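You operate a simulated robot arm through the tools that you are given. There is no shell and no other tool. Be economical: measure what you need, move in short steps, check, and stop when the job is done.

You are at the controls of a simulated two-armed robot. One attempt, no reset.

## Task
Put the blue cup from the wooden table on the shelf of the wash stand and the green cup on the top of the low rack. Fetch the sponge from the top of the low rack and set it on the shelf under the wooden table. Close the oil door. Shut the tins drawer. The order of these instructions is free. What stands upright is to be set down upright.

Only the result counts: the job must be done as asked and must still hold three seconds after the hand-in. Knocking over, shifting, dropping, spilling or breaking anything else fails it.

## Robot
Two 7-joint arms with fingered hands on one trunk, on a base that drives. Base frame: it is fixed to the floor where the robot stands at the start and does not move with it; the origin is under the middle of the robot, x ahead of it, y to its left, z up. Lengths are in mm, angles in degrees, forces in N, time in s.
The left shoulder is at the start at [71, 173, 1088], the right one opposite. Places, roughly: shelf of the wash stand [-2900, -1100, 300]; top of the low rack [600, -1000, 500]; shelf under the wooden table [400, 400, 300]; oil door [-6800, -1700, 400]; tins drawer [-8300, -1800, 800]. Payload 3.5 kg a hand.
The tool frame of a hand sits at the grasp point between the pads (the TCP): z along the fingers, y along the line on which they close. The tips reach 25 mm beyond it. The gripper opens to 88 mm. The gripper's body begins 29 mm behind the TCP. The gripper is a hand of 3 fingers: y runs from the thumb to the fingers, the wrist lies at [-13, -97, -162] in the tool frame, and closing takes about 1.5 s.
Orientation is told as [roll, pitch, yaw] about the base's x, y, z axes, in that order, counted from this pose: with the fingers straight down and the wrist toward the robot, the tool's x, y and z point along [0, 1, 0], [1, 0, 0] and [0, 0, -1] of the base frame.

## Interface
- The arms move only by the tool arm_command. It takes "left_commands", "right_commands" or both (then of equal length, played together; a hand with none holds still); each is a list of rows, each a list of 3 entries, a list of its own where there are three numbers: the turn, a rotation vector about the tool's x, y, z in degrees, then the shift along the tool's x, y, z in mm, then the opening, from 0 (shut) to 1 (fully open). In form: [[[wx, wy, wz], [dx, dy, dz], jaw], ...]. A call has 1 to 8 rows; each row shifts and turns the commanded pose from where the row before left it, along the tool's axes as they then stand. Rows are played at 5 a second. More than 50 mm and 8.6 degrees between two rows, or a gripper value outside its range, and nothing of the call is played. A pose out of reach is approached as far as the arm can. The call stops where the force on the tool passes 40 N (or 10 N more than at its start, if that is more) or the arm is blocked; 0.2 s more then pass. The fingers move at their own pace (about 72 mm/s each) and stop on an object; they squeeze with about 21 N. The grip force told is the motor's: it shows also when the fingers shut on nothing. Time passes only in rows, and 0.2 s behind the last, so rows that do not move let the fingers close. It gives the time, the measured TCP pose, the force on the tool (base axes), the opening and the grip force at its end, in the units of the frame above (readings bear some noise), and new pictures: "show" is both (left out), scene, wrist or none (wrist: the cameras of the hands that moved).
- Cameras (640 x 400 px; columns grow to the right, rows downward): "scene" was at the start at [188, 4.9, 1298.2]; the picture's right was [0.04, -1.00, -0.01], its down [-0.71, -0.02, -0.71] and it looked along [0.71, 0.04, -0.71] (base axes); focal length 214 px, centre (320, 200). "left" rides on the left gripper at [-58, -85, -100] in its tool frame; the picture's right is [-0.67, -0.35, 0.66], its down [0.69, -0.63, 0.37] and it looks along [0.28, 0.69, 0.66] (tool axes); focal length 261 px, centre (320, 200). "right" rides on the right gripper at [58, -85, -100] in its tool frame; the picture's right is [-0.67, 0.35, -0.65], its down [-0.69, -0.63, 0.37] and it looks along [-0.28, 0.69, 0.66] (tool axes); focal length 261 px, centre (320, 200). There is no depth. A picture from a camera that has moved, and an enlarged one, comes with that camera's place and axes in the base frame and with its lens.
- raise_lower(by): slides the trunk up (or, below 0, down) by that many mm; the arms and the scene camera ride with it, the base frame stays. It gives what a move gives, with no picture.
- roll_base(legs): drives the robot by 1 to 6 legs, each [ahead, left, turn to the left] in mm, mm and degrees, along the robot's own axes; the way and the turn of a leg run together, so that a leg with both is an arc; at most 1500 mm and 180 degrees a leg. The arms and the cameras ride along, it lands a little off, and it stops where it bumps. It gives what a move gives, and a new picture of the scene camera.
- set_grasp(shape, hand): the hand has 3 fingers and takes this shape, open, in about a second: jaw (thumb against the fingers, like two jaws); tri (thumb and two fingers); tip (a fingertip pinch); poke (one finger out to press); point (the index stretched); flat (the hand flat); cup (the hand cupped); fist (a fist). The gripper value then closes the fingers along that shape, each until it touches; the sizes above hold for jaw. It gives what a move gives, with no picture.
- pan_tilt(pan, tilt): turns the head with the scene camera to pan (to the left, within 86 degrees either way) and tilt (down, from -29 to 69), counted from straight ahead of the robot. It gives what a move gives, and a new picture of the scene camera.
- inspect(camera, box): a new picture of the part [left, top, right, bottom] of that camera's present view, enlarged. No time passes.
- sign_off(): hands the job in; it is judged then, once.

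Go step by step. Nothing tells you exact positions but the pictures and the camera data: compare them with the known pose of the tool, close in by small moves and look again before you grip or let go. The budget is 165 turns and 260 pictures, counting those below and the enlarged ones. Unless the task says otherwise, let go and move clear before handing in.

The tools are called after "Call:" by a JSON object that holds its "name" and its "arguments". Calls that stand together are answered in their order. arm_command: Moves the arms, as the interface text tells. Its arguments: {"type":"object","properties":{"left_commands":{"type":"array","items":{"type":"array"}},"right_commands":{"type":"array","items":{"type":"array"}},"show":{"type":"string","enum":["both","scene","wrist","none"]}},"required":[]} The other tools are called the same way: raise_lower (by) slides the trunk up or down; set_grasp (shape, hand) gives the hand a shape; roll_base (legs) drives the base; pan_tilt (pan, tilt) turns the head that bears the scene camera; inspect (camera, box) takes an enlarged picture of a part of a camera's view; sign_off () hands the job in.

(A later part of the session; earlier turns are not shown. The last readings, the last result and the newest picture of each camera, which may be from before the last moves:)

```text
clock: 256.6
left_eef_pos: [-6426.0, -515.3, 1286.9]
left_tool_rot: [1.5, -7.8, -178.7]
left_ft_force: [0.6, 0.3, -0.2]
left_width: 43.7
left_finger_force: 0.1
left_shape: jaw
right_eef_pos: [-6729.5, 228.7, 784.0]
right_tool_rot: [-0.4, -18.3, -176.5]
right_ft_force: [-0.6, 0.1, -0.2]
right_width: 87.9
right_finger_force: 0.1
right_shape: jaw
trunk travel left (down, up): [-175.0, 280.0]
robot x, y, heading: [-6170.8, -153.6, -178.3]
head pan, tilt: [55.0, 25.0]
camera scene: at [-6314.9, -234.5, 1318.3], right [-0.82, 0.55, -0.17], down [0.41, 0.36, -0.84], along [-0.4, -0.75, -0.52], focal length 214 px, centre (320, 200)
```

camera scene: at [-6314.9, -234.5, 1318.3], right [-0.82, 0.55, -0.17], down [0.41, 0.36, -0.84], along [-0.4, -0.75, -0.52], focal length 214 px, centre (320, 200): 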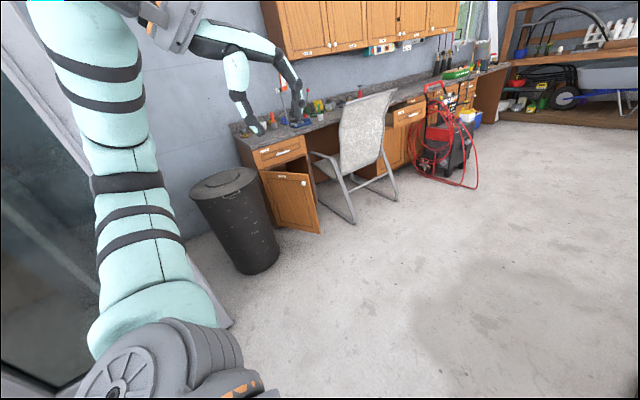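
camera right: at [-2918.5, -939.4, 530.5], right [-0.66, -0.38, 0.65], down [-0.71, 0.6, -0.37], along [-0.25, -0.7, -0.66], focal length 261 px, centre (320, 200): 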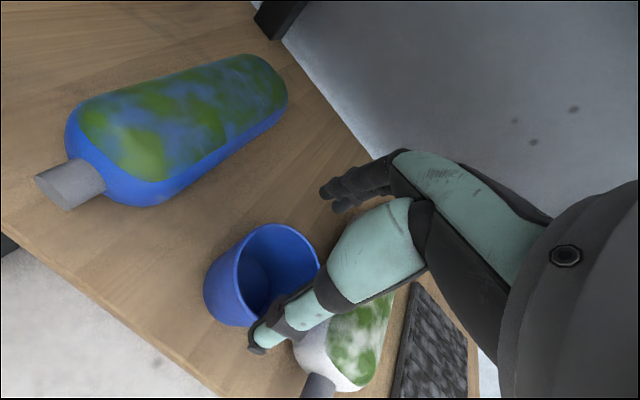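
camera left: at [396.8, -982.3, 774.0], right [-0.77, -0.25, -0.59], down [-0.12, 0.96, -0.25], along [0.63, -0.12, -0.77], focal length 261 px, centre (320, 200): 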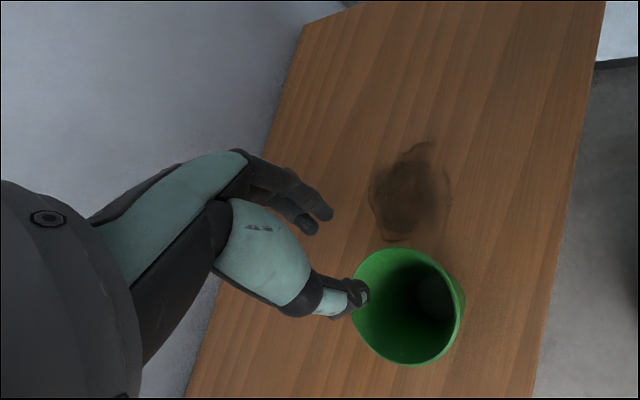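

The OIL door is open about 60°, hinged on the near (east) side, next to a bin; a chair stands just beyond. I'll raise the right hand, drive past and turn so that the left hand can push the door from outside.

Call:
{"name": "arm_command", "arguments": {"right_commands": [[[8.5, 0, 0], [0, 0, -40], 1], [[8.5, 0, 0], [0, 0, -40], 1], [[0, 0, 0], [0, 0, -45], 1], [[0, 0, 0], [0, 0, -45], 1], [[0, 0, 0], [0, 0, -45], 1], [[0, 0, 0], [0, 0, -45], 1], [[0, 0, 0], [40, 0, 0], 1], [[0, 0, 0], [40, 0, 0], 1]], "show": "none"}}

Call:
{"name": "roll_base", "arguments": {"legs": [[800, 250, 0], [0, 0, 58]]}}

Call:
{"name": "pan_tilt", "arguments": {"pan": 15, "tilt": 30}}

```text
clock: 258.4
left_eef_pos: [-6426.8, -515.5, 1287.7]
left_tool_rot: [1.4, -7.8, -178.8]
left_ft_force: [0.5, -0.3, -0.3]
left_width: 43.6
left_finger_force: 0.1
left_shape: jaw
right_eef_pos: [-6700.0, 144.7, 1040.4]
right_tool_rot: [-0.5, -1.3, -176.8]
right_ft_force: [-0.4, -0.2, -0.4]
right_width: 88.1
right_finger_force: 0.1
right_shape: jaw
trunk travel left (down, up): [-175.0, 280.0]
robot x, y, heading: [-6168.1, -157.7, -178.4]
head pan, tilt: [55.0, 25.0]
```

```text
clock: 265.3
left_eef_pos: [-6782.2, -843.1, 1288.3]
left_tool_rot: [1.6, -7.9, -120.8]
left_ft_force: [-0.7, 0.3, 0.3]
left_width: 43.7
left_finger_force: 0.1
left_shape: jaw
right_eef_pos: [-7486.7, -724.7, 1041.2]
right_tool_rot: [-0.4, -1.4, -118.9]
right_ft_force: [1.6, -0.6, -0.4]
right_width: 87.8
right_finger_force: 0.0
right_shape: jaw
trunk travel left (down, up): [-175.0, 280.0]
robot x, y, heading: [-6952.5, -432.2, -120.4]
head pan, tilt: [55.0, 25.0]
camera scene: at [-6959.6, -600.0, 1318.3], right [-0.9, -0.4, -0.17], down [-0.08, 0.54, -0.84], along [0.43, -0.74, -0.52], focal length 214 px, centre (320, 200)
```

scene: 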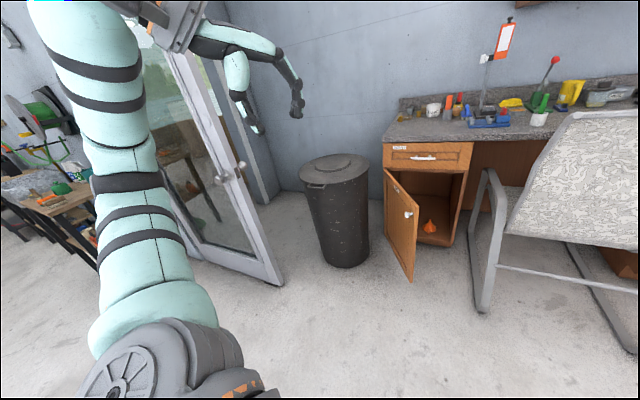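

```text
clock: 266.4
left_eef_pos: [-6781.9, -842.2, 1287.0]
left_tool_rot: [1.5, -7.8, -120.8]
left_ft_force: [-0.4, -0.3, -0.5]
left_width: 43.8
left_finger_force: 0.1
left_shape: jaw
right_eef_pos: [-7486.4, -723.1, 1040.7]
right_tool_rot: [-0.4, -1.3, -118.7]
right_ft_force: [0.3, 0.2, 0.4]
right_width: 88.2
right_finger_force: 0.1
right_shape: jaw
trunk travel left (down, up): [-175.0, 280.0]
robot x, y, heading: [-6950.9, -429.1, -120.4]
head pan, tilt: [15.0, 30.0]
camera scene: at [-7020.7, -601.4, 1303.4], right [-0.96, 0.27, -0.05], down [0.22, 0.63, -0.75], along [-0.17, -0.73, -0.66], focal length 214 px, centre (320, 200)
```

scene: 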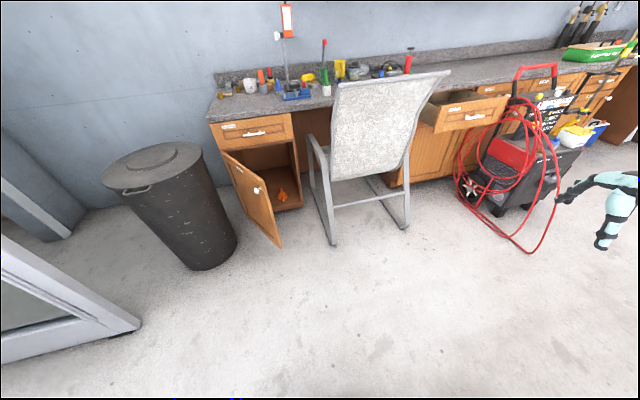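

The view confirms: door free edge at about (-6935, -1580), hinge near (-6720, -1970), chair left side at x≈-7280. I'll shut the left fingers and bring that hand down low in front.

Call:
{"name": "arm_command", "arguments": {"left_commands": [[[8.5, 0, 0], [20, 35, 10], 0], [[8.5, 0, 0], [20, 35, 10], 0], [[0, 0, 0], [0, 36, 30], 0], [[0, 0, 0], [0, 36, 30], 0], [[0, 0, 0], [0, 8, 44], 0], [[0, 0, 0], [0, 8, 44], 0], [[0, 0, 0], [0, 8, 44], 0], [[0, 0, 0], [0, 8, 44], 0]], "show": "none"}}

Call:
{"name": "arm_command", "arguments": {"left_commands": [[[0, 0, 0], [0, 8, 44], 0], [[0, 0, 0], [0, 8, 44], 0], [[0, 0, 0], [0, 8, 44], 0], [[0, 0, 0], [0, 8, 44], 0], [[0, 0, 0], [0, 8, 44], 0], [[0, 0, 0], [0, 8, 44], 0], [[0, 0, 0], [0, 8, 44], 0], [[0, 0, 0], [0, 8, 44], 0]], "show": "none"}}

```text
clock: 268.2
left_eef_pos: [-6833.4, -1050.5, 1047.2]
left_tool_rot: [1.5, 9.2, -120.4]
left_ft_force: [-0.7, -0.3, -0.5]
left_width: 0.0
left_finger_force: 21.1
left_shape: jaw
left hand out of reach, approached as far as the arm can: row 1, 2
right_eef_pos: [-7487.5, -725.6, 1041.3]
right_tool_rot: [-0.6, -1.2, -118.8]
right_ft_force: [-0.2, 0.6, -1.3]
right_width: 88.0
right_finger_force: 0.2
right_shape: jaw
trunk travel left (down, up): [-175.0, 280.0]
robot x, y, heading: [-6946.4, -427.7, -120.3]
head pan, tilt: [15.0, 30.0]
```

```text
clock: 270.0
left_eef_pos: [-6810.6, -1043.6, 743.4]
left_tool_rot: [1.5, 9.2, -120.4]
left_ft_force: [0.2, 0.2, -1.3]
left_width: 0.0
left_finger_force: 20.9
left_shape: jaw
left hand out of reach, approached as far as the arm can: row 7, 8
right_eef_pos: [-7486.7, -723.9, 1039.6]
right_tool_rot: [-0.5, -1.3, -118.8]
right_ft_force: [-0.7, -0.4, -0.1]
right_width: 87.8
right_finger_force: 0.1
right_shape: jaw
trunk travel left (down, up): [-175.0, 280.0]
robot x, y, heading: [-6948.5, -427.7, -120.5]
head pan, tilt: [15.0, 30.0]
```

Tilt is unconstrained here, so I'll tilt further inward and continue down.

Call:
{"name": "arm_command", "arguments": {"left_commands": [[[8, 0, 0], [0, 0, 0], 0], [[8, 0, 0], [0, 0, 0], 0], [[0, 0, 0], [0, 16, 37], 0], [[0, 0, 0], [0, 16, 37], 0], [[0, 0, 0], [0, 16, 37], 0], [[0, 0, 0], [0, 16, 37], 0]], "show": "both"}}

```text
clock: 271.4
left_eef_pos: [-6780.5, -1027.9, 731.2]
left_tool_rot: [4.8, 13.5, -118.1]
left_ft_force: [-0.1, 0.3, 0.1]
left_width: 0.0
left_finger_force: 20.9
left_shape: jaw
left hand out of reach, approached as far as the arm can: row 1, 2, 3, 4, 5, 6
right_eef_pos: [-7487.6, -724.8, 1040.8]
right_tool_rot: [-0.4, -1.3, -118.8]
right_ft_force: [0.5, 0.0, 0.1]
right_width: 88.0
right_finger_force: 0.1
right_shape: jaw
trunk travel left (down, up): [-175.0, 280.0]
robot x, y, heading: [-6950.1, -432.2, -120.6]
head pan, tilt: [15.0, 30.0]
camera scene: at [-7020.8, -601.4, 1303.4], right [-0.96, 0.27, -0.05], down [0.22, 0.63, -0.75], along [-0.17, -0.73, -0.66], focal length 214 px, centre (320, 200)
camera left: at [-6809.9, -944.4, 842.6], right [-0.3, 0.73, -0.61], down [0.95, 0.27, -0.15], along [0.05, -0.62, -0.78], focal length 261 px, centre (320, 200)
```

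scene: 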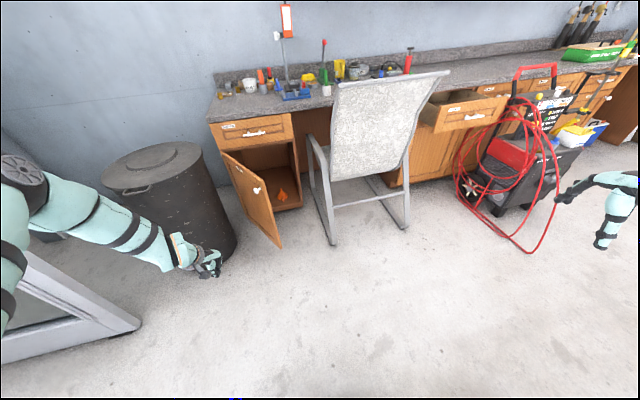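
left: 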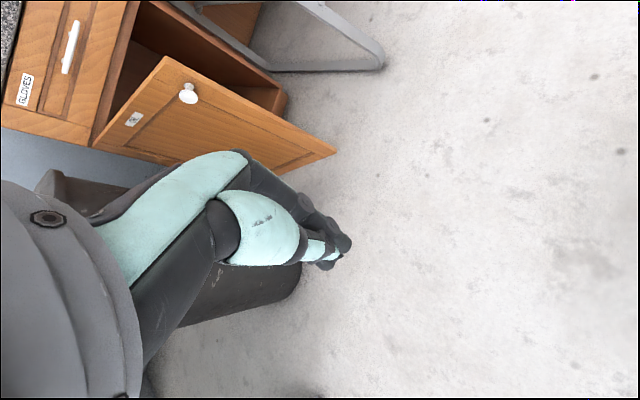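

I'll lower the trunk by 85 to bring the hand down to about z=590.

Call:
{"name": "raise_lower", "arguments": {"by": -85}}

Call:
{"name": "arm_command", "arguments": {"left_commands": [[[0, 0, 0], [0, 10, 20], 0], [[0, 0, 0], [0, 10, 20], 0]], "show": "none"}}

```text
clock: 272.6
left_eef_pos: [-6771.5, -1015.4, 581.1]
left_tool_rot: [5.2, 21.5, -117.9]
left_ft_force: [0.2, 0.1, 0.2]
left_width: 0.0
left_finger_force: 20.9
left_shape: jaw
right_eef_pos: [-7500.6, -749.5, 874.9]
right_tool_rot: [-0.3, 6.8, -118.8]
right_ft_force: [-0.2, -0.1, 0.7]
right_width: 88.0
right_finger_force: 0.1
right_shape: jaw
trunk travel left (down, up): [-90.0, 365.0]
robot x, y, heading: [-6947.4, -431.3, -120.5]
head pan, tilt: [15.0, 30.0]
```

```text
clock: 273.2
left_eef_pos: [-6773.3, -1016.5, 581.3]
left_tool_rot: [5.2, 21.5, -117.9]
left_ft_force: [0.5, 0.3, -0.4]
left_width: 0.1
left_finger_force: 21.1
left_shape: jaw
left hand out of reach, approached as far as the arm can: row 1, 2
right_eef_pos: [-7502.3, -749.0, 873.4]
right_tool_rot: [-0.2, 6.8, -118.8]
right_ft_force: [0.6, -0.1, -0.8]
right_width: 88.2
right_finger_force: 0.1
right_shape: jaw
trunk travel left (down, up): [-90.0, 365.0]
robot x, y, heading: [-6950.2, -428.8, -120.6]
head pan, tilt: [15.0, 30.0]
```

The knuckles would stick out above the door top, so I'll lower another 65.

Call:
{"name": "raise_lower", "arguments": {"by": -65}}

Call:
{"name": "pan_tilt", "arguments": {"pan": 20, "tilt": 15}}

```text
clock: 274.2
left_eef_pos: [-6761.6, -998.6, 459.5]
left_tool_rot: [5.5, 29.2, -117.7]
left_ft_force: [-0.3, -0.4, 0.3]
left_width: 0.0
left_finger_force: 21.6
left_shape: jaw
right_eef_pos: [-7510.0, -761.5, 730.3]
right_tool_rot: [0.0, 14.4, -118.7]
right_ft_force: [0.0, -0.5, 0.3]
right_width: 88.0
right_finger_force: 0.1
right_shape: jaw
trunk travel left (down, up): [-25.0, 430.0]
robot x, y, heading: [-6945.5, -432.5, -120.5]
head pan, tilt: [15.0, 30.0]
```

```text
clock: 275.0
left_eef_pos: [-6760.2, -998.4, 457.8]
left_tool_rot: [5.5, 29.2, -117.7]
left_ft_force: [-0.3, 0.6, -0.1]
left_width: 0.0
left_finger_force: 21.4
left_shape: jaw
right_eef_pos: [-7509.5, -762.2, 729.0]
right_tool_rot: [-0.1, 14.6, -118.7]
right_ft_force: [-0.5, -0.3, 0.5]
right_width: 88.0
right_finger_force: 0.0
right_shape: jaw
trunk travel left (down, up): [-25.0, 430.0]
robot x, y, heading: [-6946.5, -430.6, -120.3]
head pan, tilt: [20.0, 15.0]
camera scene: at [-7084.8, -727.2, 1096.0], right [-0.96, 0.21, -0.16], down [0.26, 0.62, -0.74], along [-0.06, -0.76, -0.65], focal length 214 px, centre (320, 200)
```

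scene: 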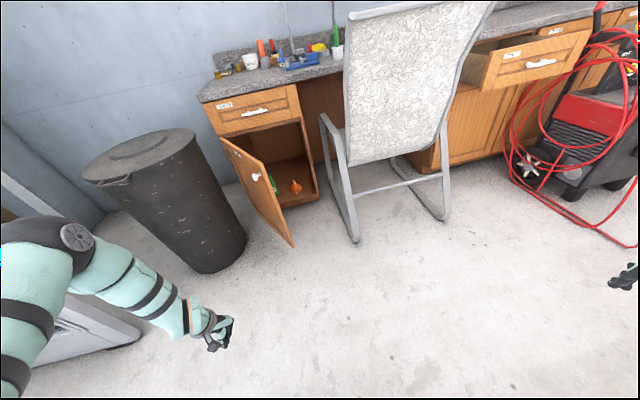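

The hand is low enough now. I'll reduce its tilt, pull the right hand back from the chair side, and then drive so the left hand faces the door's outer side.

Call:
{"name": "arm_command", "arguments": {"left_commands": [[[-7, 0, 0], [0, 0, 0], 0], [[-7, 0, 0], [0, 0, 0], 0], [[0, 0, 0], [0, 0, 0], 0], [[0, 0, 0], [0, 0, 0], 0], [[0, 0, 0], [0, 0, 0], 0]], "right_commands": [[[0, 0, 0], [0, -40, -15], 1], [[0, 0, 0], [0, -40, -15], 1], [[0, 0, 0], [0, -40, -15], 1], [[0, 0, 0], [0, -40, -15], 1], [[0, 0, 0], [0, -40, -15], 1]], "show": "none"}}

Call:
{"name": "roll_base", "arguments": {"legs": [[362, 74, 0]]}}

```text
clock: 276.2
left_eef_pos: [-6761.2, -998.1, 464.7]
left_tool_rot: [4.9, 15.2, -119.1]
left_ft_force: [0.5, -0.6, -0.5]
left_width: 0.0
left_finger_force: 21.0
left_shape: jaw
left hand out of reach, approached as far as the arm can: row 2
right_eef_pos: [-7426.6, -608.6, 854.0]
right_tool_rot: [0.1, 14.4, -118.8]
right_ft_force: [-0.3, -0.3, 0.6]
right_width: 88.0
right_finger_force: 0.1
right_shape: jaw
trunk travel left (down, up): [-25.0, 430.0]
robot x, y, heading: [-6951.0, -432.4, -120.3]
head pan, tilt: [20.0, 15.0]
```

```text
clock: 278.6
left_eef_pos: [-6876.9, -1343.4, 462.7]
left_tool_rot: [5.0, 15.4, -118.9]
left_ft_force: [0.0, -0.7, 1.4]
left_width: 0.0
left_finger_force: 21.4
left_shape: jaw
right_eef_pos: [-7545.1, -957.5, 852.6]
right_tool_rot: [0.0, 14.5, -118.5]
right_ft_force: [1.0, 0.5, -0.3]
right_width: 88.0
right_finger_force: 0.1
right_shape: jaw
trunk travel left (down, up): [-25.0, 430.0]
robot x, y, heading: [-7066.3, -770.8, -120.3]
head pan, tilt: [20.0, 15.0]
camera scene: at [-7201.1, -1073.5, 1095.9], right [-0.96, 0.21, -0.16], down [0.26, 0.62, -0.74], along [-0.06, -0.76, -0.65], focal length 214 px, centre (320, 200)
```

scene: 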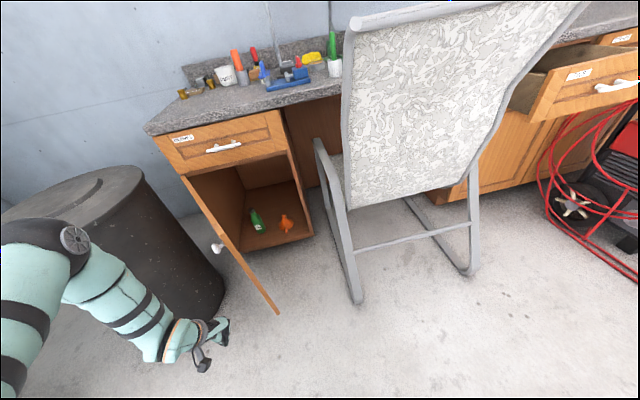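

I'll advance in -y toward the door in steps, watching the bin and chair.

Call:
{"name": "roll_base", "arguments": {"legs": [[183, 84, 0]]}}

Call:
{"name": "inspect", "arguments": {"camera": "left", "box": [0, 0, 640, 400]}}

```text
clock: 280.2
left_eef_pos: [-6899.4, -1549.6, 463.2]
left_tool_rot: [5.1, 15.4, -119.0]
left_ft_force: [0.1, -0.5, -0.3]
left_width: 0.3
left_finger_force: 21.0
left_shape: jaw
right_eef_pos: [-7566.0, -1162.8, 851.3]
right_tool_rot: [-0.1, 14.5, -118.6]
right_ft_force: [0.2, 0.6, -0.3]
right_width: 87.8
right_finger_force: 0.1
right_shape: jaw
trunk travel left (down, up): [-25.0, 430.0]
robot x, y, heading: [-7089.7, -982.5, -120.1]
head pan, tilt: [20.0, 15.0]
camera scene: at [-7224.0, -1280.0, 1095.9], right [-0.96, 0.21, -0.16], down [0.26, 0.62, -0.74], along [-0.06, -0.76, -0.65], focal length 214 px, centre (320, 200)
```

scene: 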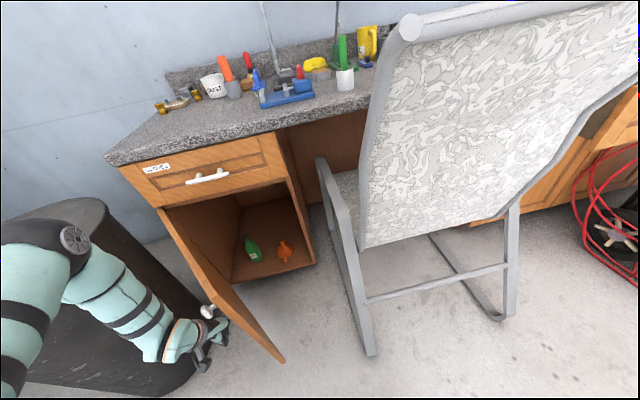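

```text
1.00 times, centred on (320, 200) of left
camera zoom: at [-6930.8, -1467.9, 576.5], right [-0.28, 0.75, -0.59], down [0.96, 0.25, -0.13], along [0.06, -0.6, -0.79], focal length 261 px, centre (320, 200)
```

zoom: 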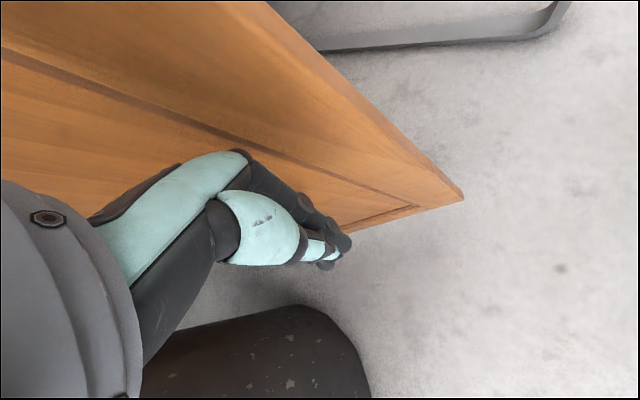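

The hand is beside the free edge. Now I'll move a bit further in and then sweep west to swing the door around its hinge.

Call:
{"name": "roll_base", "arguments": {"legs": [[57, 33, 0], [115, -73, 0]]}}

Call:
{"name": "inspect", "arguments": {"camera": "left", "box": [0, 0, 640, 400]}}

```text
clock: 282.1
left_eef_pos: [-7021.7, -1678.0, 464.9]
left_tool_rot: [5.1, 15.4, -119.0]
left_ft_force: [-1.3, 0.1, 0.2]
left_width: 0.0
left_finger_force: 20.6
left_shape: jaw
right_eef_pos: [-7689.0, -1292.7, 852.9]
right_tool_rot: [0.0, 14.5, -118.4]
right_ft_force: [-0.2, -0.2, -0.2]
right_width: 88.1
right_finger_force: 0.0
right_shape: jaw
trunk travel left (down, up): [-25.0, 430.0]
robot x, y, heading: [-7209.6, -1112.3, -120.2]
head pan, tilt: [20.0, 15.0]
camera scene: at [-7346.6, -1409.3, 1095.8], right [-0.96, 0.21, -0.16], down [0.26, 0.62, -0.74], along [-0.06, -0.76, -0.65], focal length 214 px, centre (320, 200)
```

scene: 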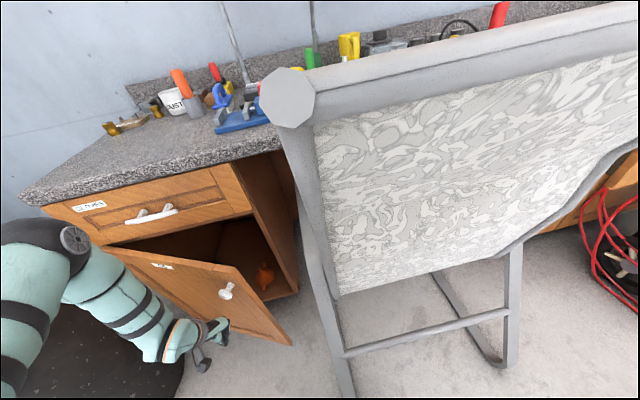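

```text
1.00 times, centred on (320, 200) of left
camera zoom: at [-7052.7, -1597.2, 576.9], right [-0.28, 0.75, -0.59], down [0.96, 0.26, -0.13], along [0.06, -0.6, -0.79], focal length 261 px, centre (320, 200)
```

zoom: 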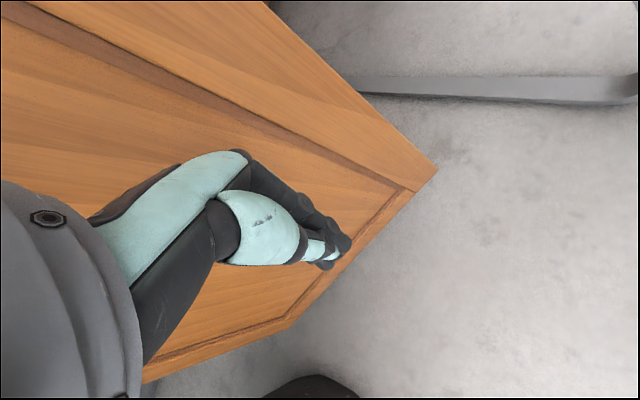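

The door is now about 30° from closed, but my head is close to the chair back. I'll turn the head left (away from the chair) and push further with the arm.

Call:
{"name": "pan_tilt", "arguments": {"pan": 65, "tilt": 20}}

Call:
{"name": "arm_command", "arguments": {"left_commands": [[[0, 0, 0], [0, 29, -8], 0], [[0, 0, 0], [0, 29, -8], 0], [[0, 0, 0], [0, 29, -8], 0], [[0, 0, 0], [0, 29, -8], 0]], "show": "scene"}}

```text
clock: 283.2
left_eef_pos: [-7022.1, -1678.2, 463.9]
left_tool_rot: [5.0, 15.3, -119.0]
left_ft_force: [0.9, 0.0, 0.0]
left_width: 0.0
left_finger_force: 21.0
left_shape: jaw
right_eef_pos: [-7688.1, -1292.9, 852.2]
right_tool_rot: [0.0, 14.5, -118.5]
right_ft_force: [-0.4, 0.6, -0.3]
right_width: 88.0
right_finger_force: 0.0
right_shape: jaw
trunk travel left (down, up): [-25.0, 430.0]
robot x, y, heading: [-7210.1, -1112.2, -120.2]
head pan, tilt: [65.0, 20.0]
camera scene: at [-7276.8, -1395.0, 1111.3], right [-0.77, -0.48, -0.42], down [0.02, 0.64, -0.77], along [0.64, -0.6, -0.49], focal length 214 px, centre (320, 200)
```

scene: 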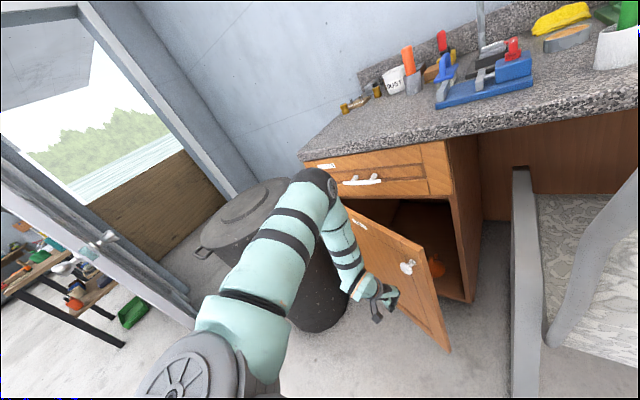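

```text
clock: 284.2
left_eef_pos: [-7081.3, -1778.2, 481.3]
left_tool_rot: [4.9, 15.4, -119.1]
left_ft_force: [0.0, 0.5, 0.1]
left_width: 0.0
left_finger_force: 21.4
left_shape: jaw
left hand out of reach, approached as far as the arm can: row 3, 4
right_eef_pos: [-7688.5, -1292.6, 852.2]
right_tool_rot: [0.0, 14.5, -118.5]
right_ft_force: [0.4, -0.2, 0.0]
right_width: 88.0
right_finger_force: 0.0
right_shape: jaw
trunk travel left (down, up): [-25.0, 430.0]
robot x, y, heading: [-7212.6, -1112.6, -120.3]
head pan, tilt: [65.0, 20.0]
camera scene: at [-7276.9, -1395.0, 1111.3], right [-0.77, -0.48, -0.42], down [0.02, 0.64, -0.77], along [0.64, -0.6, -0.49], focal length 214 px, centre (320, 200)
```

scene: 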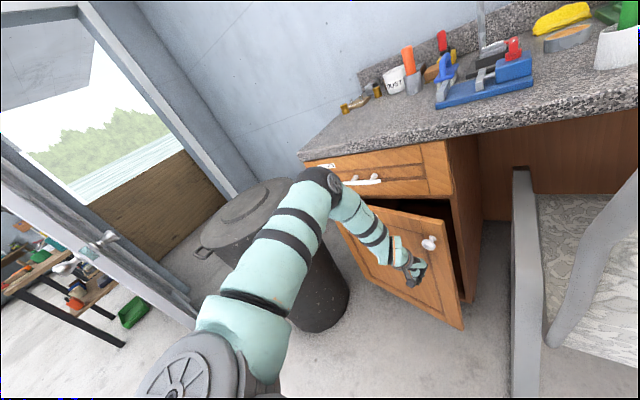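

Nearly closed. I'll move the base another 80 toward the cabinet, slightly away from the chair.

Call:
{"name": "roll_base", "arguments": {"legs": [[59, 57, 0]]}}

```text
clock: 285.3
left_eef_pos: [-7060.4, -1858.2, 479.1]
left_tool_rot: [5.0, 15.4, -118.9]
left_ft_force: [0.1, -0.5, 0.0]
left_width: 0.0
left_finger_force: 20.9
left_shape: jaw
right_eef_pos: [-7668.0, -1374.5, 853.2]
right_tool_rot: [-0.1, 14.5, -118.5]
right_ft_force: [-0.1, -0.2, -0.4]
right_width: 88.2
right_finger_force: 0.1
right_shape: jaw
trunk travel left (down, up): [-25.0, 430.0]
robot x, y, heading: [-7192.8, -1194.8, -120.0]
head pan, tilt: [65.0, 20.0]
camera scene: at [-7256.5, -1476.4, 1111.0], right [-0.77, -0.48, -0.42], down [0.01, 0.64, -0.77], along [0.64, -0.59, -0.49], focal length 214 px, centre (320, 200)
```

scene: 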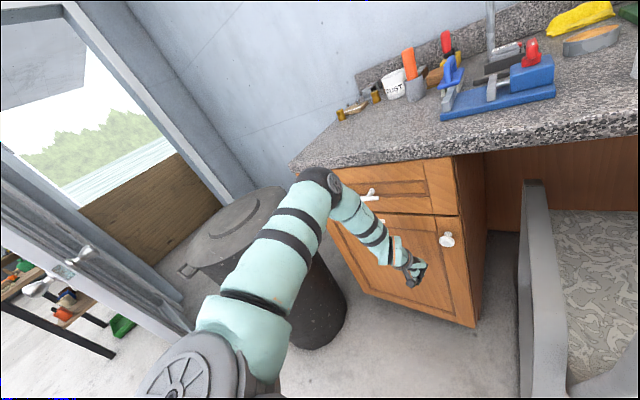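

The door appears almost shut; I'll zoom in.

Call:
{"name": "inspect", "arguments": {"camera": "scene", "box": [330, 170, 490, 340]}}

Call:
{"name": "inspect", "arguments": {"camera": "left", "box": [0, 0, 640, 400]}}

```text
2.35 times, centred on (410, 255) of scene
camera zoom: at [-7256.5, -1476.4, 1111.0], right [-0.77, -0.48, -0.42], down [0.01, 0.64, -0.77], along [0.64, -0.59, -0.49], focal length 505 px, centre (108, 71)
```

zoom: 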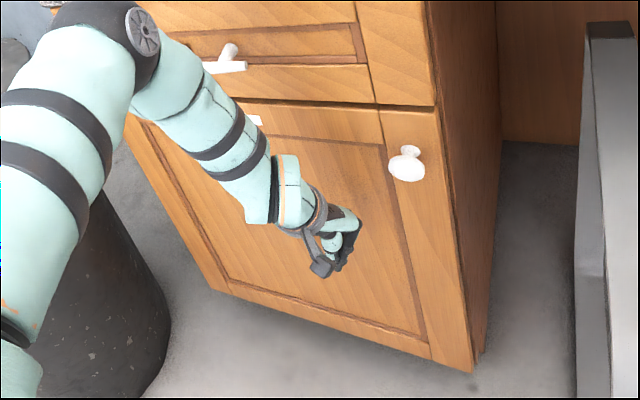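

```text
1.00 times, centred on (320, 200) of left
camera zoom: at [-7090.7, -1776.9, 593.0], right [-0.28, 0.75, -0.59], down [0.96, 0.26, -0.13], along [0.06, -0.6, -0.79], focal length 261 px, centre (320, 200)
```

zoom: 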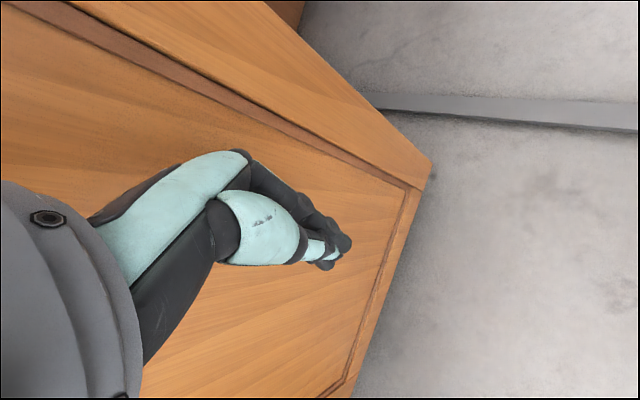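

It looks flush. I'll push slightly more to confirm by contact force.

Call:
{"name": "roll_base", "arguments": {"legs": [[22, 13, 0]]}}

Call:
{"name": "inspect", "arguments": {"camera": "scene", "box": [330, 170, 490, 340]}}

```text
clock: 286.1
left_eef_pos: [-7057.8, -1882.3, 483.3]
left_tool_rot: [4.9, 15.1, -118.9]
left_ft_force: [0.4, 1.7, 0.0]
left_width: 0.2
left_finger_force: 21.8
left_shape: jaw
right_eef_pos: [-7665.7, -1398.5, 854.8]
right_tool_rot: [-0.1, 14.3, -118.6]
right_ft_force: [0.3, -0.1, 0.4]
right_width: 87.9
right_finger_force: 0.0
right_shape: jaw
trunk travel left (down, up): [-25.0, 430.0]
robot x, y, heading: [-7190.5, -1220.1, -120.6]
head pan, tilt: [65.0, 20.0]
camera scene: at [-7252.4, -1498.3, 1113.1], right [-0.76, -0.49, -0.42], down [0.01, 0.64, -0.77], along [0.65, -0.59, -0.48], focal length 214 px, centre (320, 200)
```

scene: 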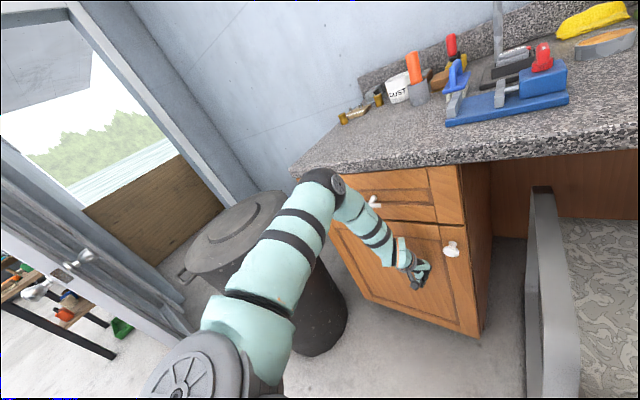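

```text
2.35 times, centred on (410, 255) of scene
camera zoom: at [-7252.4, -1498.3, 1113.1], right [-0.76, -0.49, -0.42], down [0.01, 0.64, -0.77], along [0.65, -0.59, -0.48], focal length 505 px, centre (108, 71)
```

zoom: 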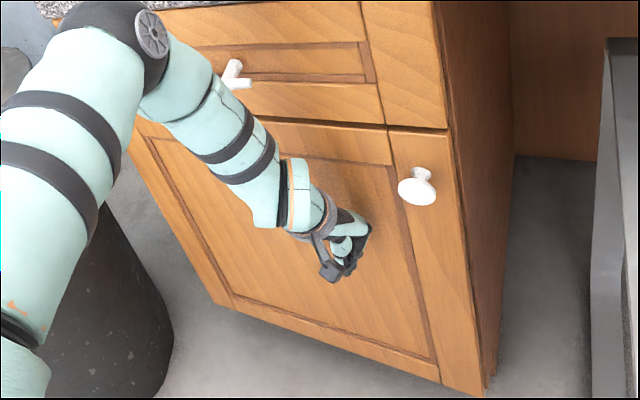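

The door is flush. I'll back straight away (+y), raise the trunk and then look at the tins drawer.

Call:
{"name": "roll_base", "arguments": {"legs": [[-388, -227, 0]]}}

Call:
{"name": "pan_tilt", "arguments": {"pan": 15, "tilt": 5}}

Call:
{"name": "inspect", "arguments": {"camera": "scene", "box": [200, 60, 520, 260]}}

```text
clock: 288.8
left_eef_pos: [-7053.7, -1425.8, 481.5]
left_tool_rot: [5.1, 15.3, -118.7]
left_ft_force: [0.2, -0.5, 0.3]
left_width: 0.0
left_finger_force: 20.6
left_shape: jaw
right_eef_pos: [-7663.6, -941.2, 852.6]
right_tool_rot: [0.1, 14.3, -118.4]
right_ft_force: [0.0, 0.8, -0.9]
right_width: 88.2
right_finger_force: 0.0
right_shape: jaw
trunk travel left (down, up): [-25.0, 430.0]
robot x, y, heading: [-7182.5, -758.6, -120.1]
head pan, tilt: [65.0, 20.0]
camera scene: at [-7252.2, -1042.6, 1111.5], right [-0.77, -0.48, -0.42], down [0.01, 0.64, -0.77], along [0.64, -0.59, -0.49], focal length 214 px, centre (320, 200)
```

scene: 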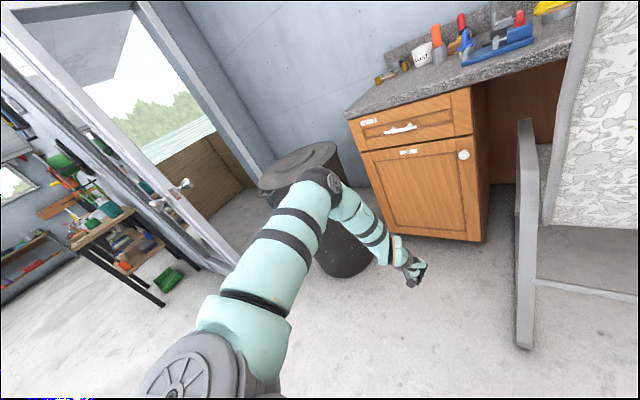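

```text
clock: 290.0
left_eef_pos: [-7053.9, -1425.1, 481.2]
left_tool_rot: [5.0, 15.4, -118.7]
left_ft_force: [0.8, 0.3, 0.1]
left_width: 0.0
left_finger_force: 21.7
left_shape: jaw
right_eef_pos: [-7663.9, -942.6, 853.3]
right_tool_rot: [0.0, 14.5, -118.2]
right_ft_force: [0.5, 0.4, 0.0]
right_width: 88.2
right_finger_force: 0.0
right_shape: jaw
trunk travel left (down, up): [-25.0, 430.0]
robot x, y, heading: [-7184.8, -760.2, -120.1]
head pan, tilt: [15.0, 5.0]
camera scene: at [-7332.1, -1060.5, 1110.0], right [-0.95, 0.28, -0.12], down [0.25, 0.48, -0.84], along [-0.18, -0.83, -0.52], focal length 214 px, centre (320, 200)
```

scene: 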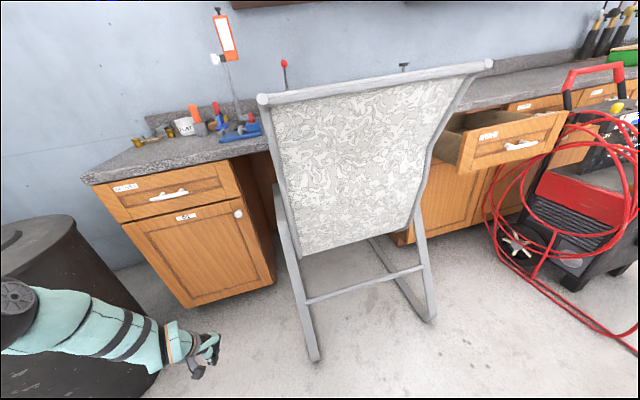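

```text
2.00 times, centred on (360, 160) of scene
camera zoom: at [-7332.1, -1060.5, 1110.0], right [-0.95, 0.28, -0.12], down [0.25, 0.48, -0.84], along [-0.18, -0.83, -0.52], focal length 429 px, centre (240, 280)
```

zoom: 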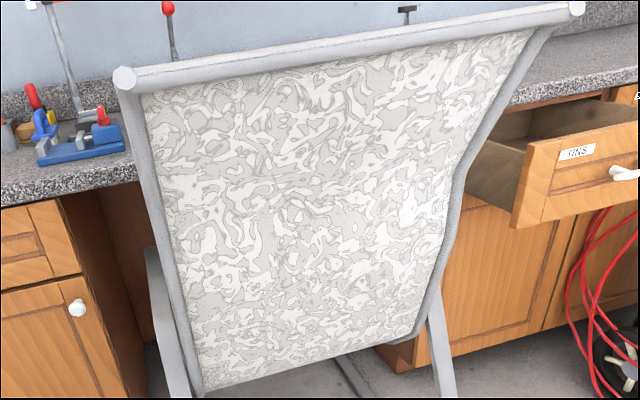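

The OIL door is shut, and the label on the open drawer reads TINS, between the chair and a red machine with hoses. I'll raise the trunk and left hand, then move in front of it to look.

Call:
{"name": "raise_lower", "arguments": {"by": 150}}

Call:
{"name": "roll_base", "arguments": {"legs": [[-220, -127, 0], [0, 0, 30], [0, -950, 0]]}}

Call:
{"name": "pan_tilt", "arguments": {"pan": 0, "tilt": 25}}

```text
clock: 291.8
left_eef_pos: [-7066.4, -1448.9, 785.0]
left_tool_rot: [4.7, -0.4, -118.8]
left_ft_force: [0.1, 0.5, 0.5]
left_width: 0.3
left_finger_force: 21.1
left_shape: jaw
right_eef_pos: [-7628.8, -881.5, 1111.9]
right_tool_rot: [-0.4, -1.2, -118.3]
right_ft_force: [0.8, -0.5, 0.1]
right_width: 88.0
right_finger_force: 0.0
right_shape: jaw
trunk travel left (down, up): [-175.0, 280.0]
robot x, y, heading: [-7186.5, -760.1, -119.7]
head pan, tilt: [15.0, 5.0]
```

```text
clock: 299.7
left_eef_pos: [-7703.8, -1043.6, 784.6]
left_tool_rot: [4.7, -0.4, -89.0]
left_ft_force: [0.4, -0.2, -0.6]
left_width: 0.0
left_finger_force: 20.8
left_shape: jaw
right_eef_pos: [-8474.2, -832.0, 1112.6]
right_tool_rot: [-0.3, -1.3, -88.5]
right_ft_force: [0.0, 0.1, -0.2]
right_width: 88.1
right_finger_force: 0.1
right_shape: jaw
trunk travel left (down, up): [-175.0, 280.0]
robot x, y, heading: [-8149.1, -506.2, -90.1]
head pan, tilt: [15.0, 5.0]
camera scene: at [-8126.2, -701.5, 1342.6], right [-0.97, -0.25, -0.05], down [-0.02, 0.29, -0.96], along [0.26, -0.92, -0.28], focal length 214 px, centre (320, 200)
```

scene: 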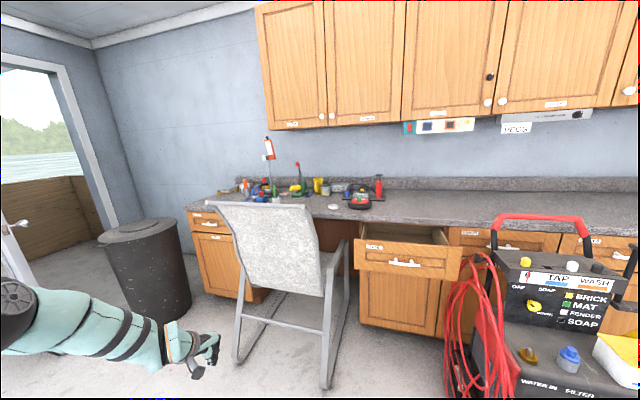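

```text
clock: 300.6
left_eef_pos: [-7704.2, -1043.4, 784.9]
left_tool_rot: [4.8, -0.4, -88.8]
left_ft_force: [-0.8, 1.1, -0.3]
left_width: 0.1
left_finger_force: 20.9
left_shape: jaw
right_eef_pos: [-8474.6, -832.4, 1112.6]
right_tool_rot: [-0.4, -1.3, -88.5]
right_ft_force: [0.3, -0.4, 0.3]
right_width: 88.0
right_finger_force: 0.0
right_shape: jaw
trunk travel left (down, up): [-175.0, 280.0]
robot x, y, heading: [-8152.5, -506.0, -90.3]
head pan, tilt: [0.0, 25.0]
camera scene: at [-8149.8, -698.1, 1310.3], right [-1.0, 0.0, 0.0], down [0.0, 0.6, -0.8], along [0.0, -0.8, -0.6], focal length 214 px, centre (320, 200)
```

scene: 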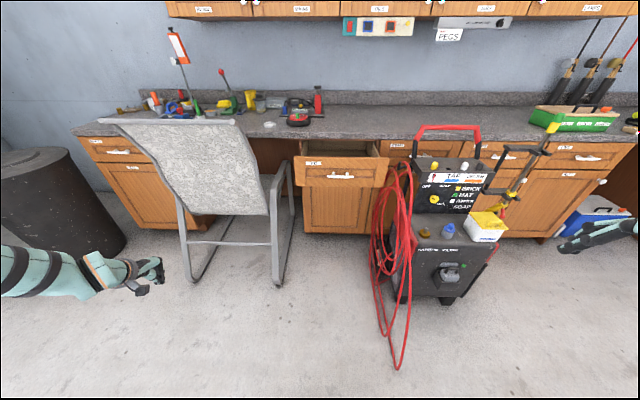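

The drawer front spans x≈-8020…-8510 at y≈-1700, z≈650–815; the gap between chair and hoses is wide enough at x≈-8230. I'll turn to -127° so the left hand points straight at the gap, and move closer.

Call:
{"name": "roll_base", "arguments": {"legs": [[0, 0, -37]]}}

Call:
{"name": "arm_command", "arguments": {"left_commands": [[[4, -4.7, 0], [0, 0, 0], 0], [[0, 0, 0], [0, 2, 25], 0], [[0, 0, 0], [0, 2, 25], 0]], "show": "none"}}

Call:
{"name": "pan_tilt", "arguments": {"pan": 37, "tilt": 30}}

```text
clock: 302.7
left_eef_pos: [-8120.3, -1204.3, 784.7]
left_tool_rot: [4.8, -0.4, -126.1]
left_ft_force: [-0.6, -0.3, 0.2]
left_width: 0.2
left_finger_force: 21.1
left_shape: jaw
right_eef_pos: [-8604.4, -569.9, 1111.0]
right_tool_rot: [-0.3, -1.3, -125.7]
right_ft_force: [-0.1, 0.5, -0.5]
right_width: 88.2
right_finger_force: 0.0
right_shape: jaw
trunk travel left (down, up): [-175.0, 280.0]
robot x, y, heading: [-8154.3, -507.7, -127.1]
head pan, tilt: [0.0, 25.0]
camera scene: at [-8266.0, -658.8, 1310.2], right [-0.8, 0.61, 0.0], down [0.36, 0.48, -0.8], along [-0.49, -0.64, -0.6], focal length 214 px, centre (320, 200)
```

scene: 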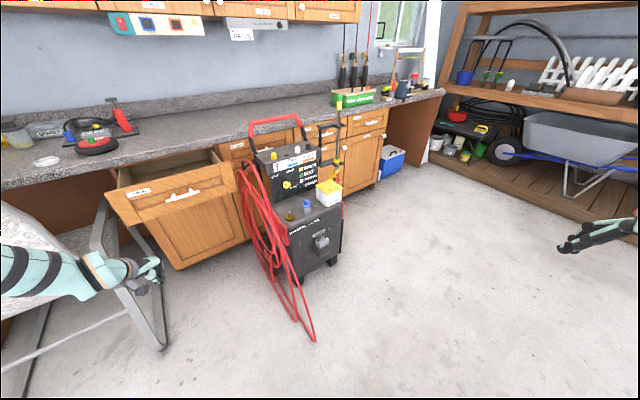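

```text
clock: 303.5
left_eef_pos: [-8118.2, -1203.0, 788.1]
left_tool_rot: [0.0, 3.5, -126.1]
left_ft_force: [-0.4, 0.0, 0.3]
left_width: 0.2
left_finger_force: 21.0
left_shape: jaw
left hand out of reach, approached as far as the arm can: row 2, 3
right_eef_pos: [-8604.7, -571.4, 1112.7]
right_tool_rot: [-0.4, -1.4, -125.7]
right_ft_force: [-0.4, 0.0, -0.1]
right_width: 87.9
right_finger_force: 0.0
right_shape: jaw
trunk travel left (down, up): [-175.0, 280.0]
robot x, y, heading: [-8149.8, -507.1, -127.2]
head pan, tilt: [0.0, 25.0]
```

```text
clock: 304.5
left_eef_pos: [-8118.5, -1203.3, 786.6]
left_tool_rot: [0.0, 3.4, -126.0]
left_ft_force: [0.3, -0.4, 0.4]
left_width: 0.3
left_finger_force: 21.0
left_shape: jaw
right_eef_pos: [-8604.6, -571.0, 1111.9]
right_tool_rot: [-0.4, -1.3, -125.7]
right_ft_force: [0.5, -0.2, -0.6]
right_width: 87.9
right_finger_force: 0.1
right_shape: jaw
trunk travel left (down, up): [-175.0, 280.0]
robot x, y, heading: [-8149.7, -508.5, -127.3]
head pan, tilt: [37.0, 30.0]
camera scene: at [-8210.0, -675.0, 1306.5], right [-0.99, 0.02, -0.12], down [0.11, 0.63, -0.77], along [0.07, -0.77, -0.63], focal length 214 px, centre (320, 200)
```

scene: 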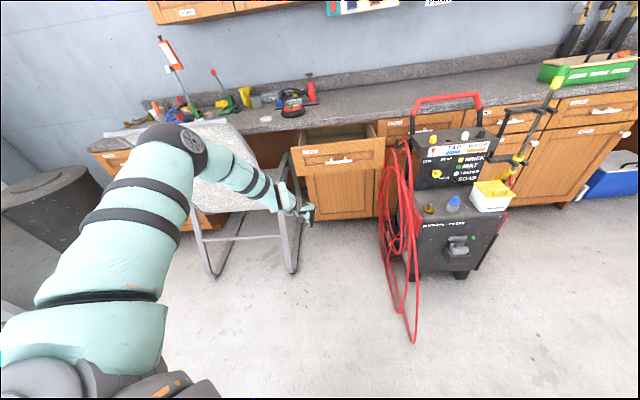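

Elbow clearance over the chair is fine (it's high and left of the gap). I'll lower the trunk 60 so the hand meets the drawer front squarely, then approach.

Call:
{"name": "raise_lower", "arguments": {"by": -60}}

Call:
{"name": "roll_base", "arguments": {"legs": [[262, 92, 0]]}}

```text
clock: 305.5
left_eef_pos: [-8115.8, -1200.2, 672.1]
left_tool_rot: [0.1, 8.9, -125.9]
left_ft_force: [0.7, -0.4, 0.4]
left_width: 0.0
left_finger_force: 20.4
left_shape: jaw
right_eef_pos: [-8622.0, -594.1, 1016.4]
right_tool_rot: [-0.4, 4.2, -125.7]
right_ft_force: [0.4, -0.7, -0.5]
right_width: 88.2
right_finger_force: 0.1
right_shape: jaw
trunk travel left (down, up): [-115.0, 340.0]
robot x, y, heading: [-8153.9, -508.9, -127.3]
head pan, tilt: [37.0, 30.0]
```

```text
clock: 307.5
left_eef_pos: [-8199.2, -1465.3, 671.4]
left_tool_rot: [0.1, 9.1, -125.8]
left_ft_force: [0.2, 0.3, 0.2]
left_width: 0.2
left_finger_force: 20.7
left_shape: jaw
right_eef_pos: [-8705.8, -859.8, 1016.5]
right_tool_rot: [-0.2, 4.2, -125.4]
right_ft_force: [-0.2, -1.0, 0.5]
right_width: 88.1
right_finger_force: 0.1
right_shape: jaw
trunk travel left (down, up): [-115.0, 340.0]
robot x, y, heading: [-8234.4, -773.6, -127.0]
head pan, tilt: [37.0, 30.0]
camera scene: at [-8322.7, -979.2, 1224.2], right [-0.98, 0.03, -0.18], down [0.15, 0.69, -0.71], along [0.11, -0.72, -0.68], focal length 214 px, centre (320, 200)
```

scene: 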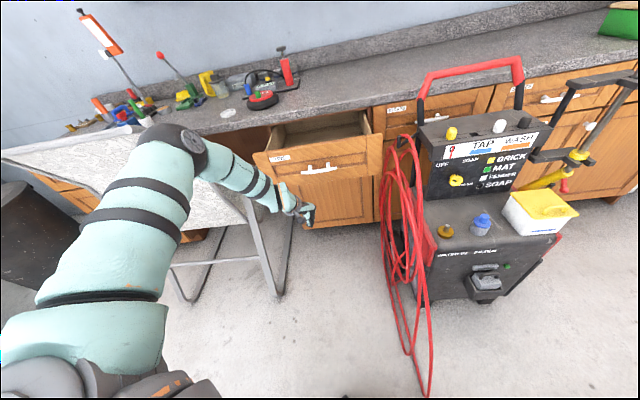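

Aligned with the drawer's middle-left part. I'll raise the hand 30 mm and continue toward the drawer front.

Call:
{"name": "arm_command", "arguments": {"left_commands": [[[0, 0, 0], [0, -4.5, -29.5], 0], [[0, 0, 0], [0, 0, 0], 0]], "show": "none"}}

Call:
{"name": "roll_base", "arguments": {"legs": [[165, 100, 0]]}}

Call:
{"name": "inspect", "arguments": {"camera": "left", "box": [0, 0, 640, 400]}}

```text
clock: 308.1
left_eef_pos: [-8198.9, -1466.5, 702.8]
left_tool_rot: [0.0, 9.2, -125.8]
left_ft_force: [0.4, -0.2, -0.7]
left_width: 0.1
left_finger_force: 21.1
left_shape: jaw
right_eef_pos: [-8706.8, -860.7, 1014.5]
right_tool_rot: [-0.3, 4.3, -125.5]
right_ft_force: [0.4, 0.5, -0.1]
right_width: 88.1
right_finger_force: 0.0
right_shape: jaw
trunk travel left (down, up): [-115.0, 340.0]
robot x, y, heading: [-8236.0, -770.0, -127.2]
head pan, tilt: [37.0, 30.0]
```

```text
clock: 309.7
left_eef_pos: [-8222.0, -1660.6, 701.5]
left_tool_rot: [0.2, 9.1, -125.8]
left_ft_force: [0.3, 0.2, 0.1]
left_width: 0.0
left_finger_force: 21.8
left_shape: jaw
right_eef_pos: [-8727.1, -1055.1, 1015.7]
right_tool_rot: [-0.2, 4.2, -125.6]
right_ft_force: [0.1, -1.0, 0.4]
right_width: 87.7
right_finger_force: 0.1
right_shape: jaw
trunk travel left (down, up): [-115.0, 340.0]
robot x, y, heading: [-8255.7, -966.3, -127.1]
head pan, tilt: [37.0, 30.0]
camera scene: at [-8344.9, -1174.4, 1224.2], right [-0.98, 0.03, -0.18], down [0.15, 0.69, -0.71], along [0.11, -0.72, -0.68], focal length 214 px, centre (320, 200)
```

scene: 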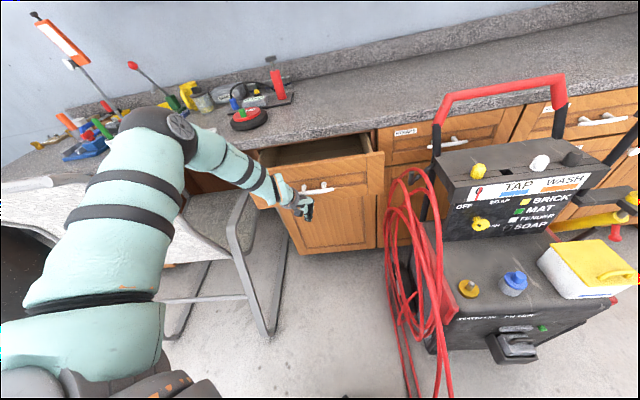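

```text
1.00 times, centred on (320, 200) of left
camera zoom: at [-8229.0, -1571.9, 813.5], right [-0.28, 0.75, -0.59], down [0.95, 0.15, -0.26], along [-0.11, -0.64, -0.76], focal length 261 px, centre (320, 200)
```

zoom: 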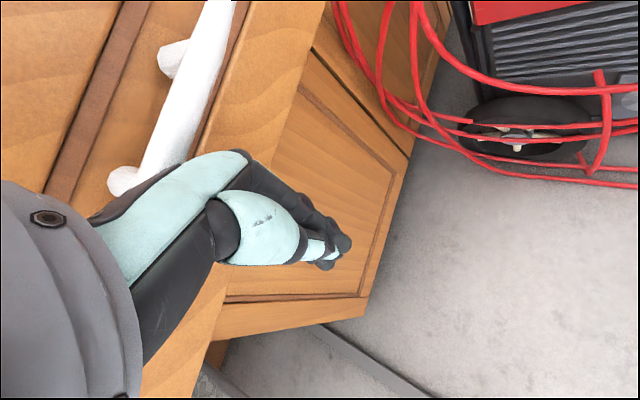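

The hand is at the drawer front beside the handle. I'll push in -y by 130 first.

Call:
{"name": "roll_base", "arguments": {"legs": [[104, 78, 0]]}}

```text
clock: 310.9
left_eef_pos: [-8222.6, -1791.1, 702.6]
left_tool_rot: [0.1, 9.0, -125.8]
left_ft_force: [-0.3, 0.6, 0.5]
left_width: 0.3
left_finger_force: 20.9
left_shape: jaw
right_eef_pos: [-8729.7, -1184.4, 1016.0]
right_tool_rot: [-0.3, 4.2, -125.6]
right_ft_force: [0.3, -0.2, 0.2]
right_width: 88.1
right_finger_force: 0.1
right_shape: jaw
trunk travel left (down, up): [-115.0, 340.0]
robot x, y, heading: [-8256.2, -1097.4, -127.1]
head pan, tilt: [37.0, 30.0]
camera scene: at [-8345.9, -1303.7, 1224.3], right [-0.98, 0.03, -0.18], down [0.15, 0.69, -0.71], along [0.11, -0.72, -0.68], focal length 214 px, centre (320, 200)
```

scene: 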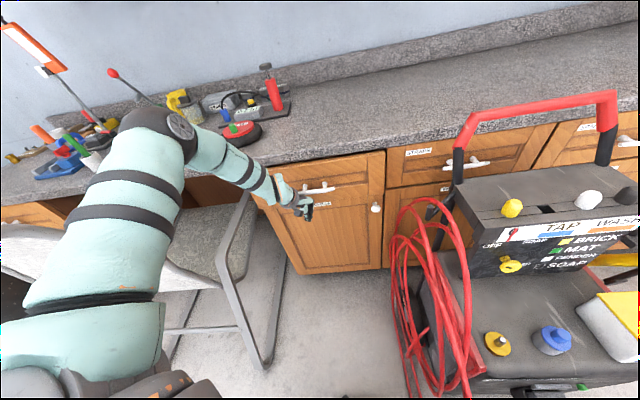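

The drawer has moved in. I'll push on another 60 and check.

Call:
{"name": "roll_base", "arguments": {"legs": [[48, 36, 0]]}}

Call:
{"name": "inspect", "arguments": {"camera": "scene", "box": [230, 110, 480, 290]}}

```text
clock: 311.9
left_eef_pos: [-8219.8, -1823.8, 696.5]
left_tool_rot: [-0.5, 10.2, -126.0]
left_ft_force: [0.1, 0.5, -0.1]
left_width: 0.2
left_finger_force: 21.4
left_shape: jaw
right_eef_pos: [-8729.2, -1227.2, 1014.5]
right_tool_rot: [-0.3, 4.3, -125.6]
right_ft_force: [-0.3, 0.7, -0.5]
right_width: 87.8
right_finger_force: 0.1
right_shape: jaw
trunk travel left (down, up): [-115.0, 340.0]
robot x, y, heading: [-8258.2, -1134.1, -127.1]
head pan, tilt: [37.0, 30.0]
stopped in leg 1: the force on the tool passed its limit (the readings are from after the stop); the commanded pose is now the measured one
camera scene: at [-8345.4, -1345.8, 1223.9], right [-0.98, 0.03, -0.18], down [0.15, 0.69, -0.71], along [0.11, -0.72, -0.69], focal length 214 px, centre (320, 200)
```

scene: 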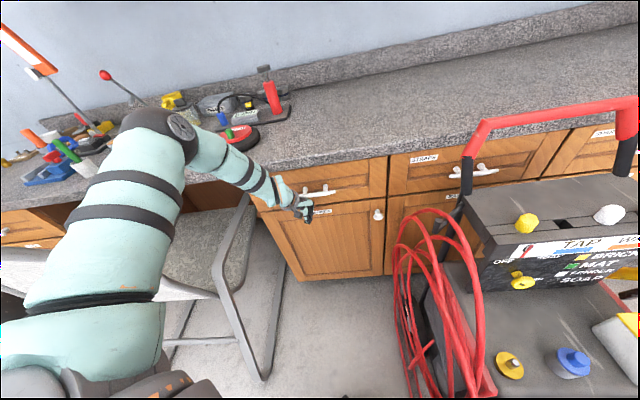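

```text
2.22 times, centred on (355, 200) of scene
camera zoom: at [-8345.4, -1345.8, 1223.9], right [-0.98, 0.03, -0.18], down [0.15, 0.69, -0.71], along [0.11, -0.72, -0.69], focal length 477 px, centre (242, 200)
```

zoom: 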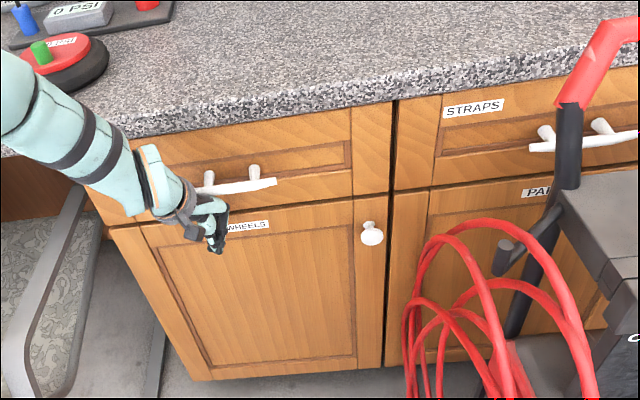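

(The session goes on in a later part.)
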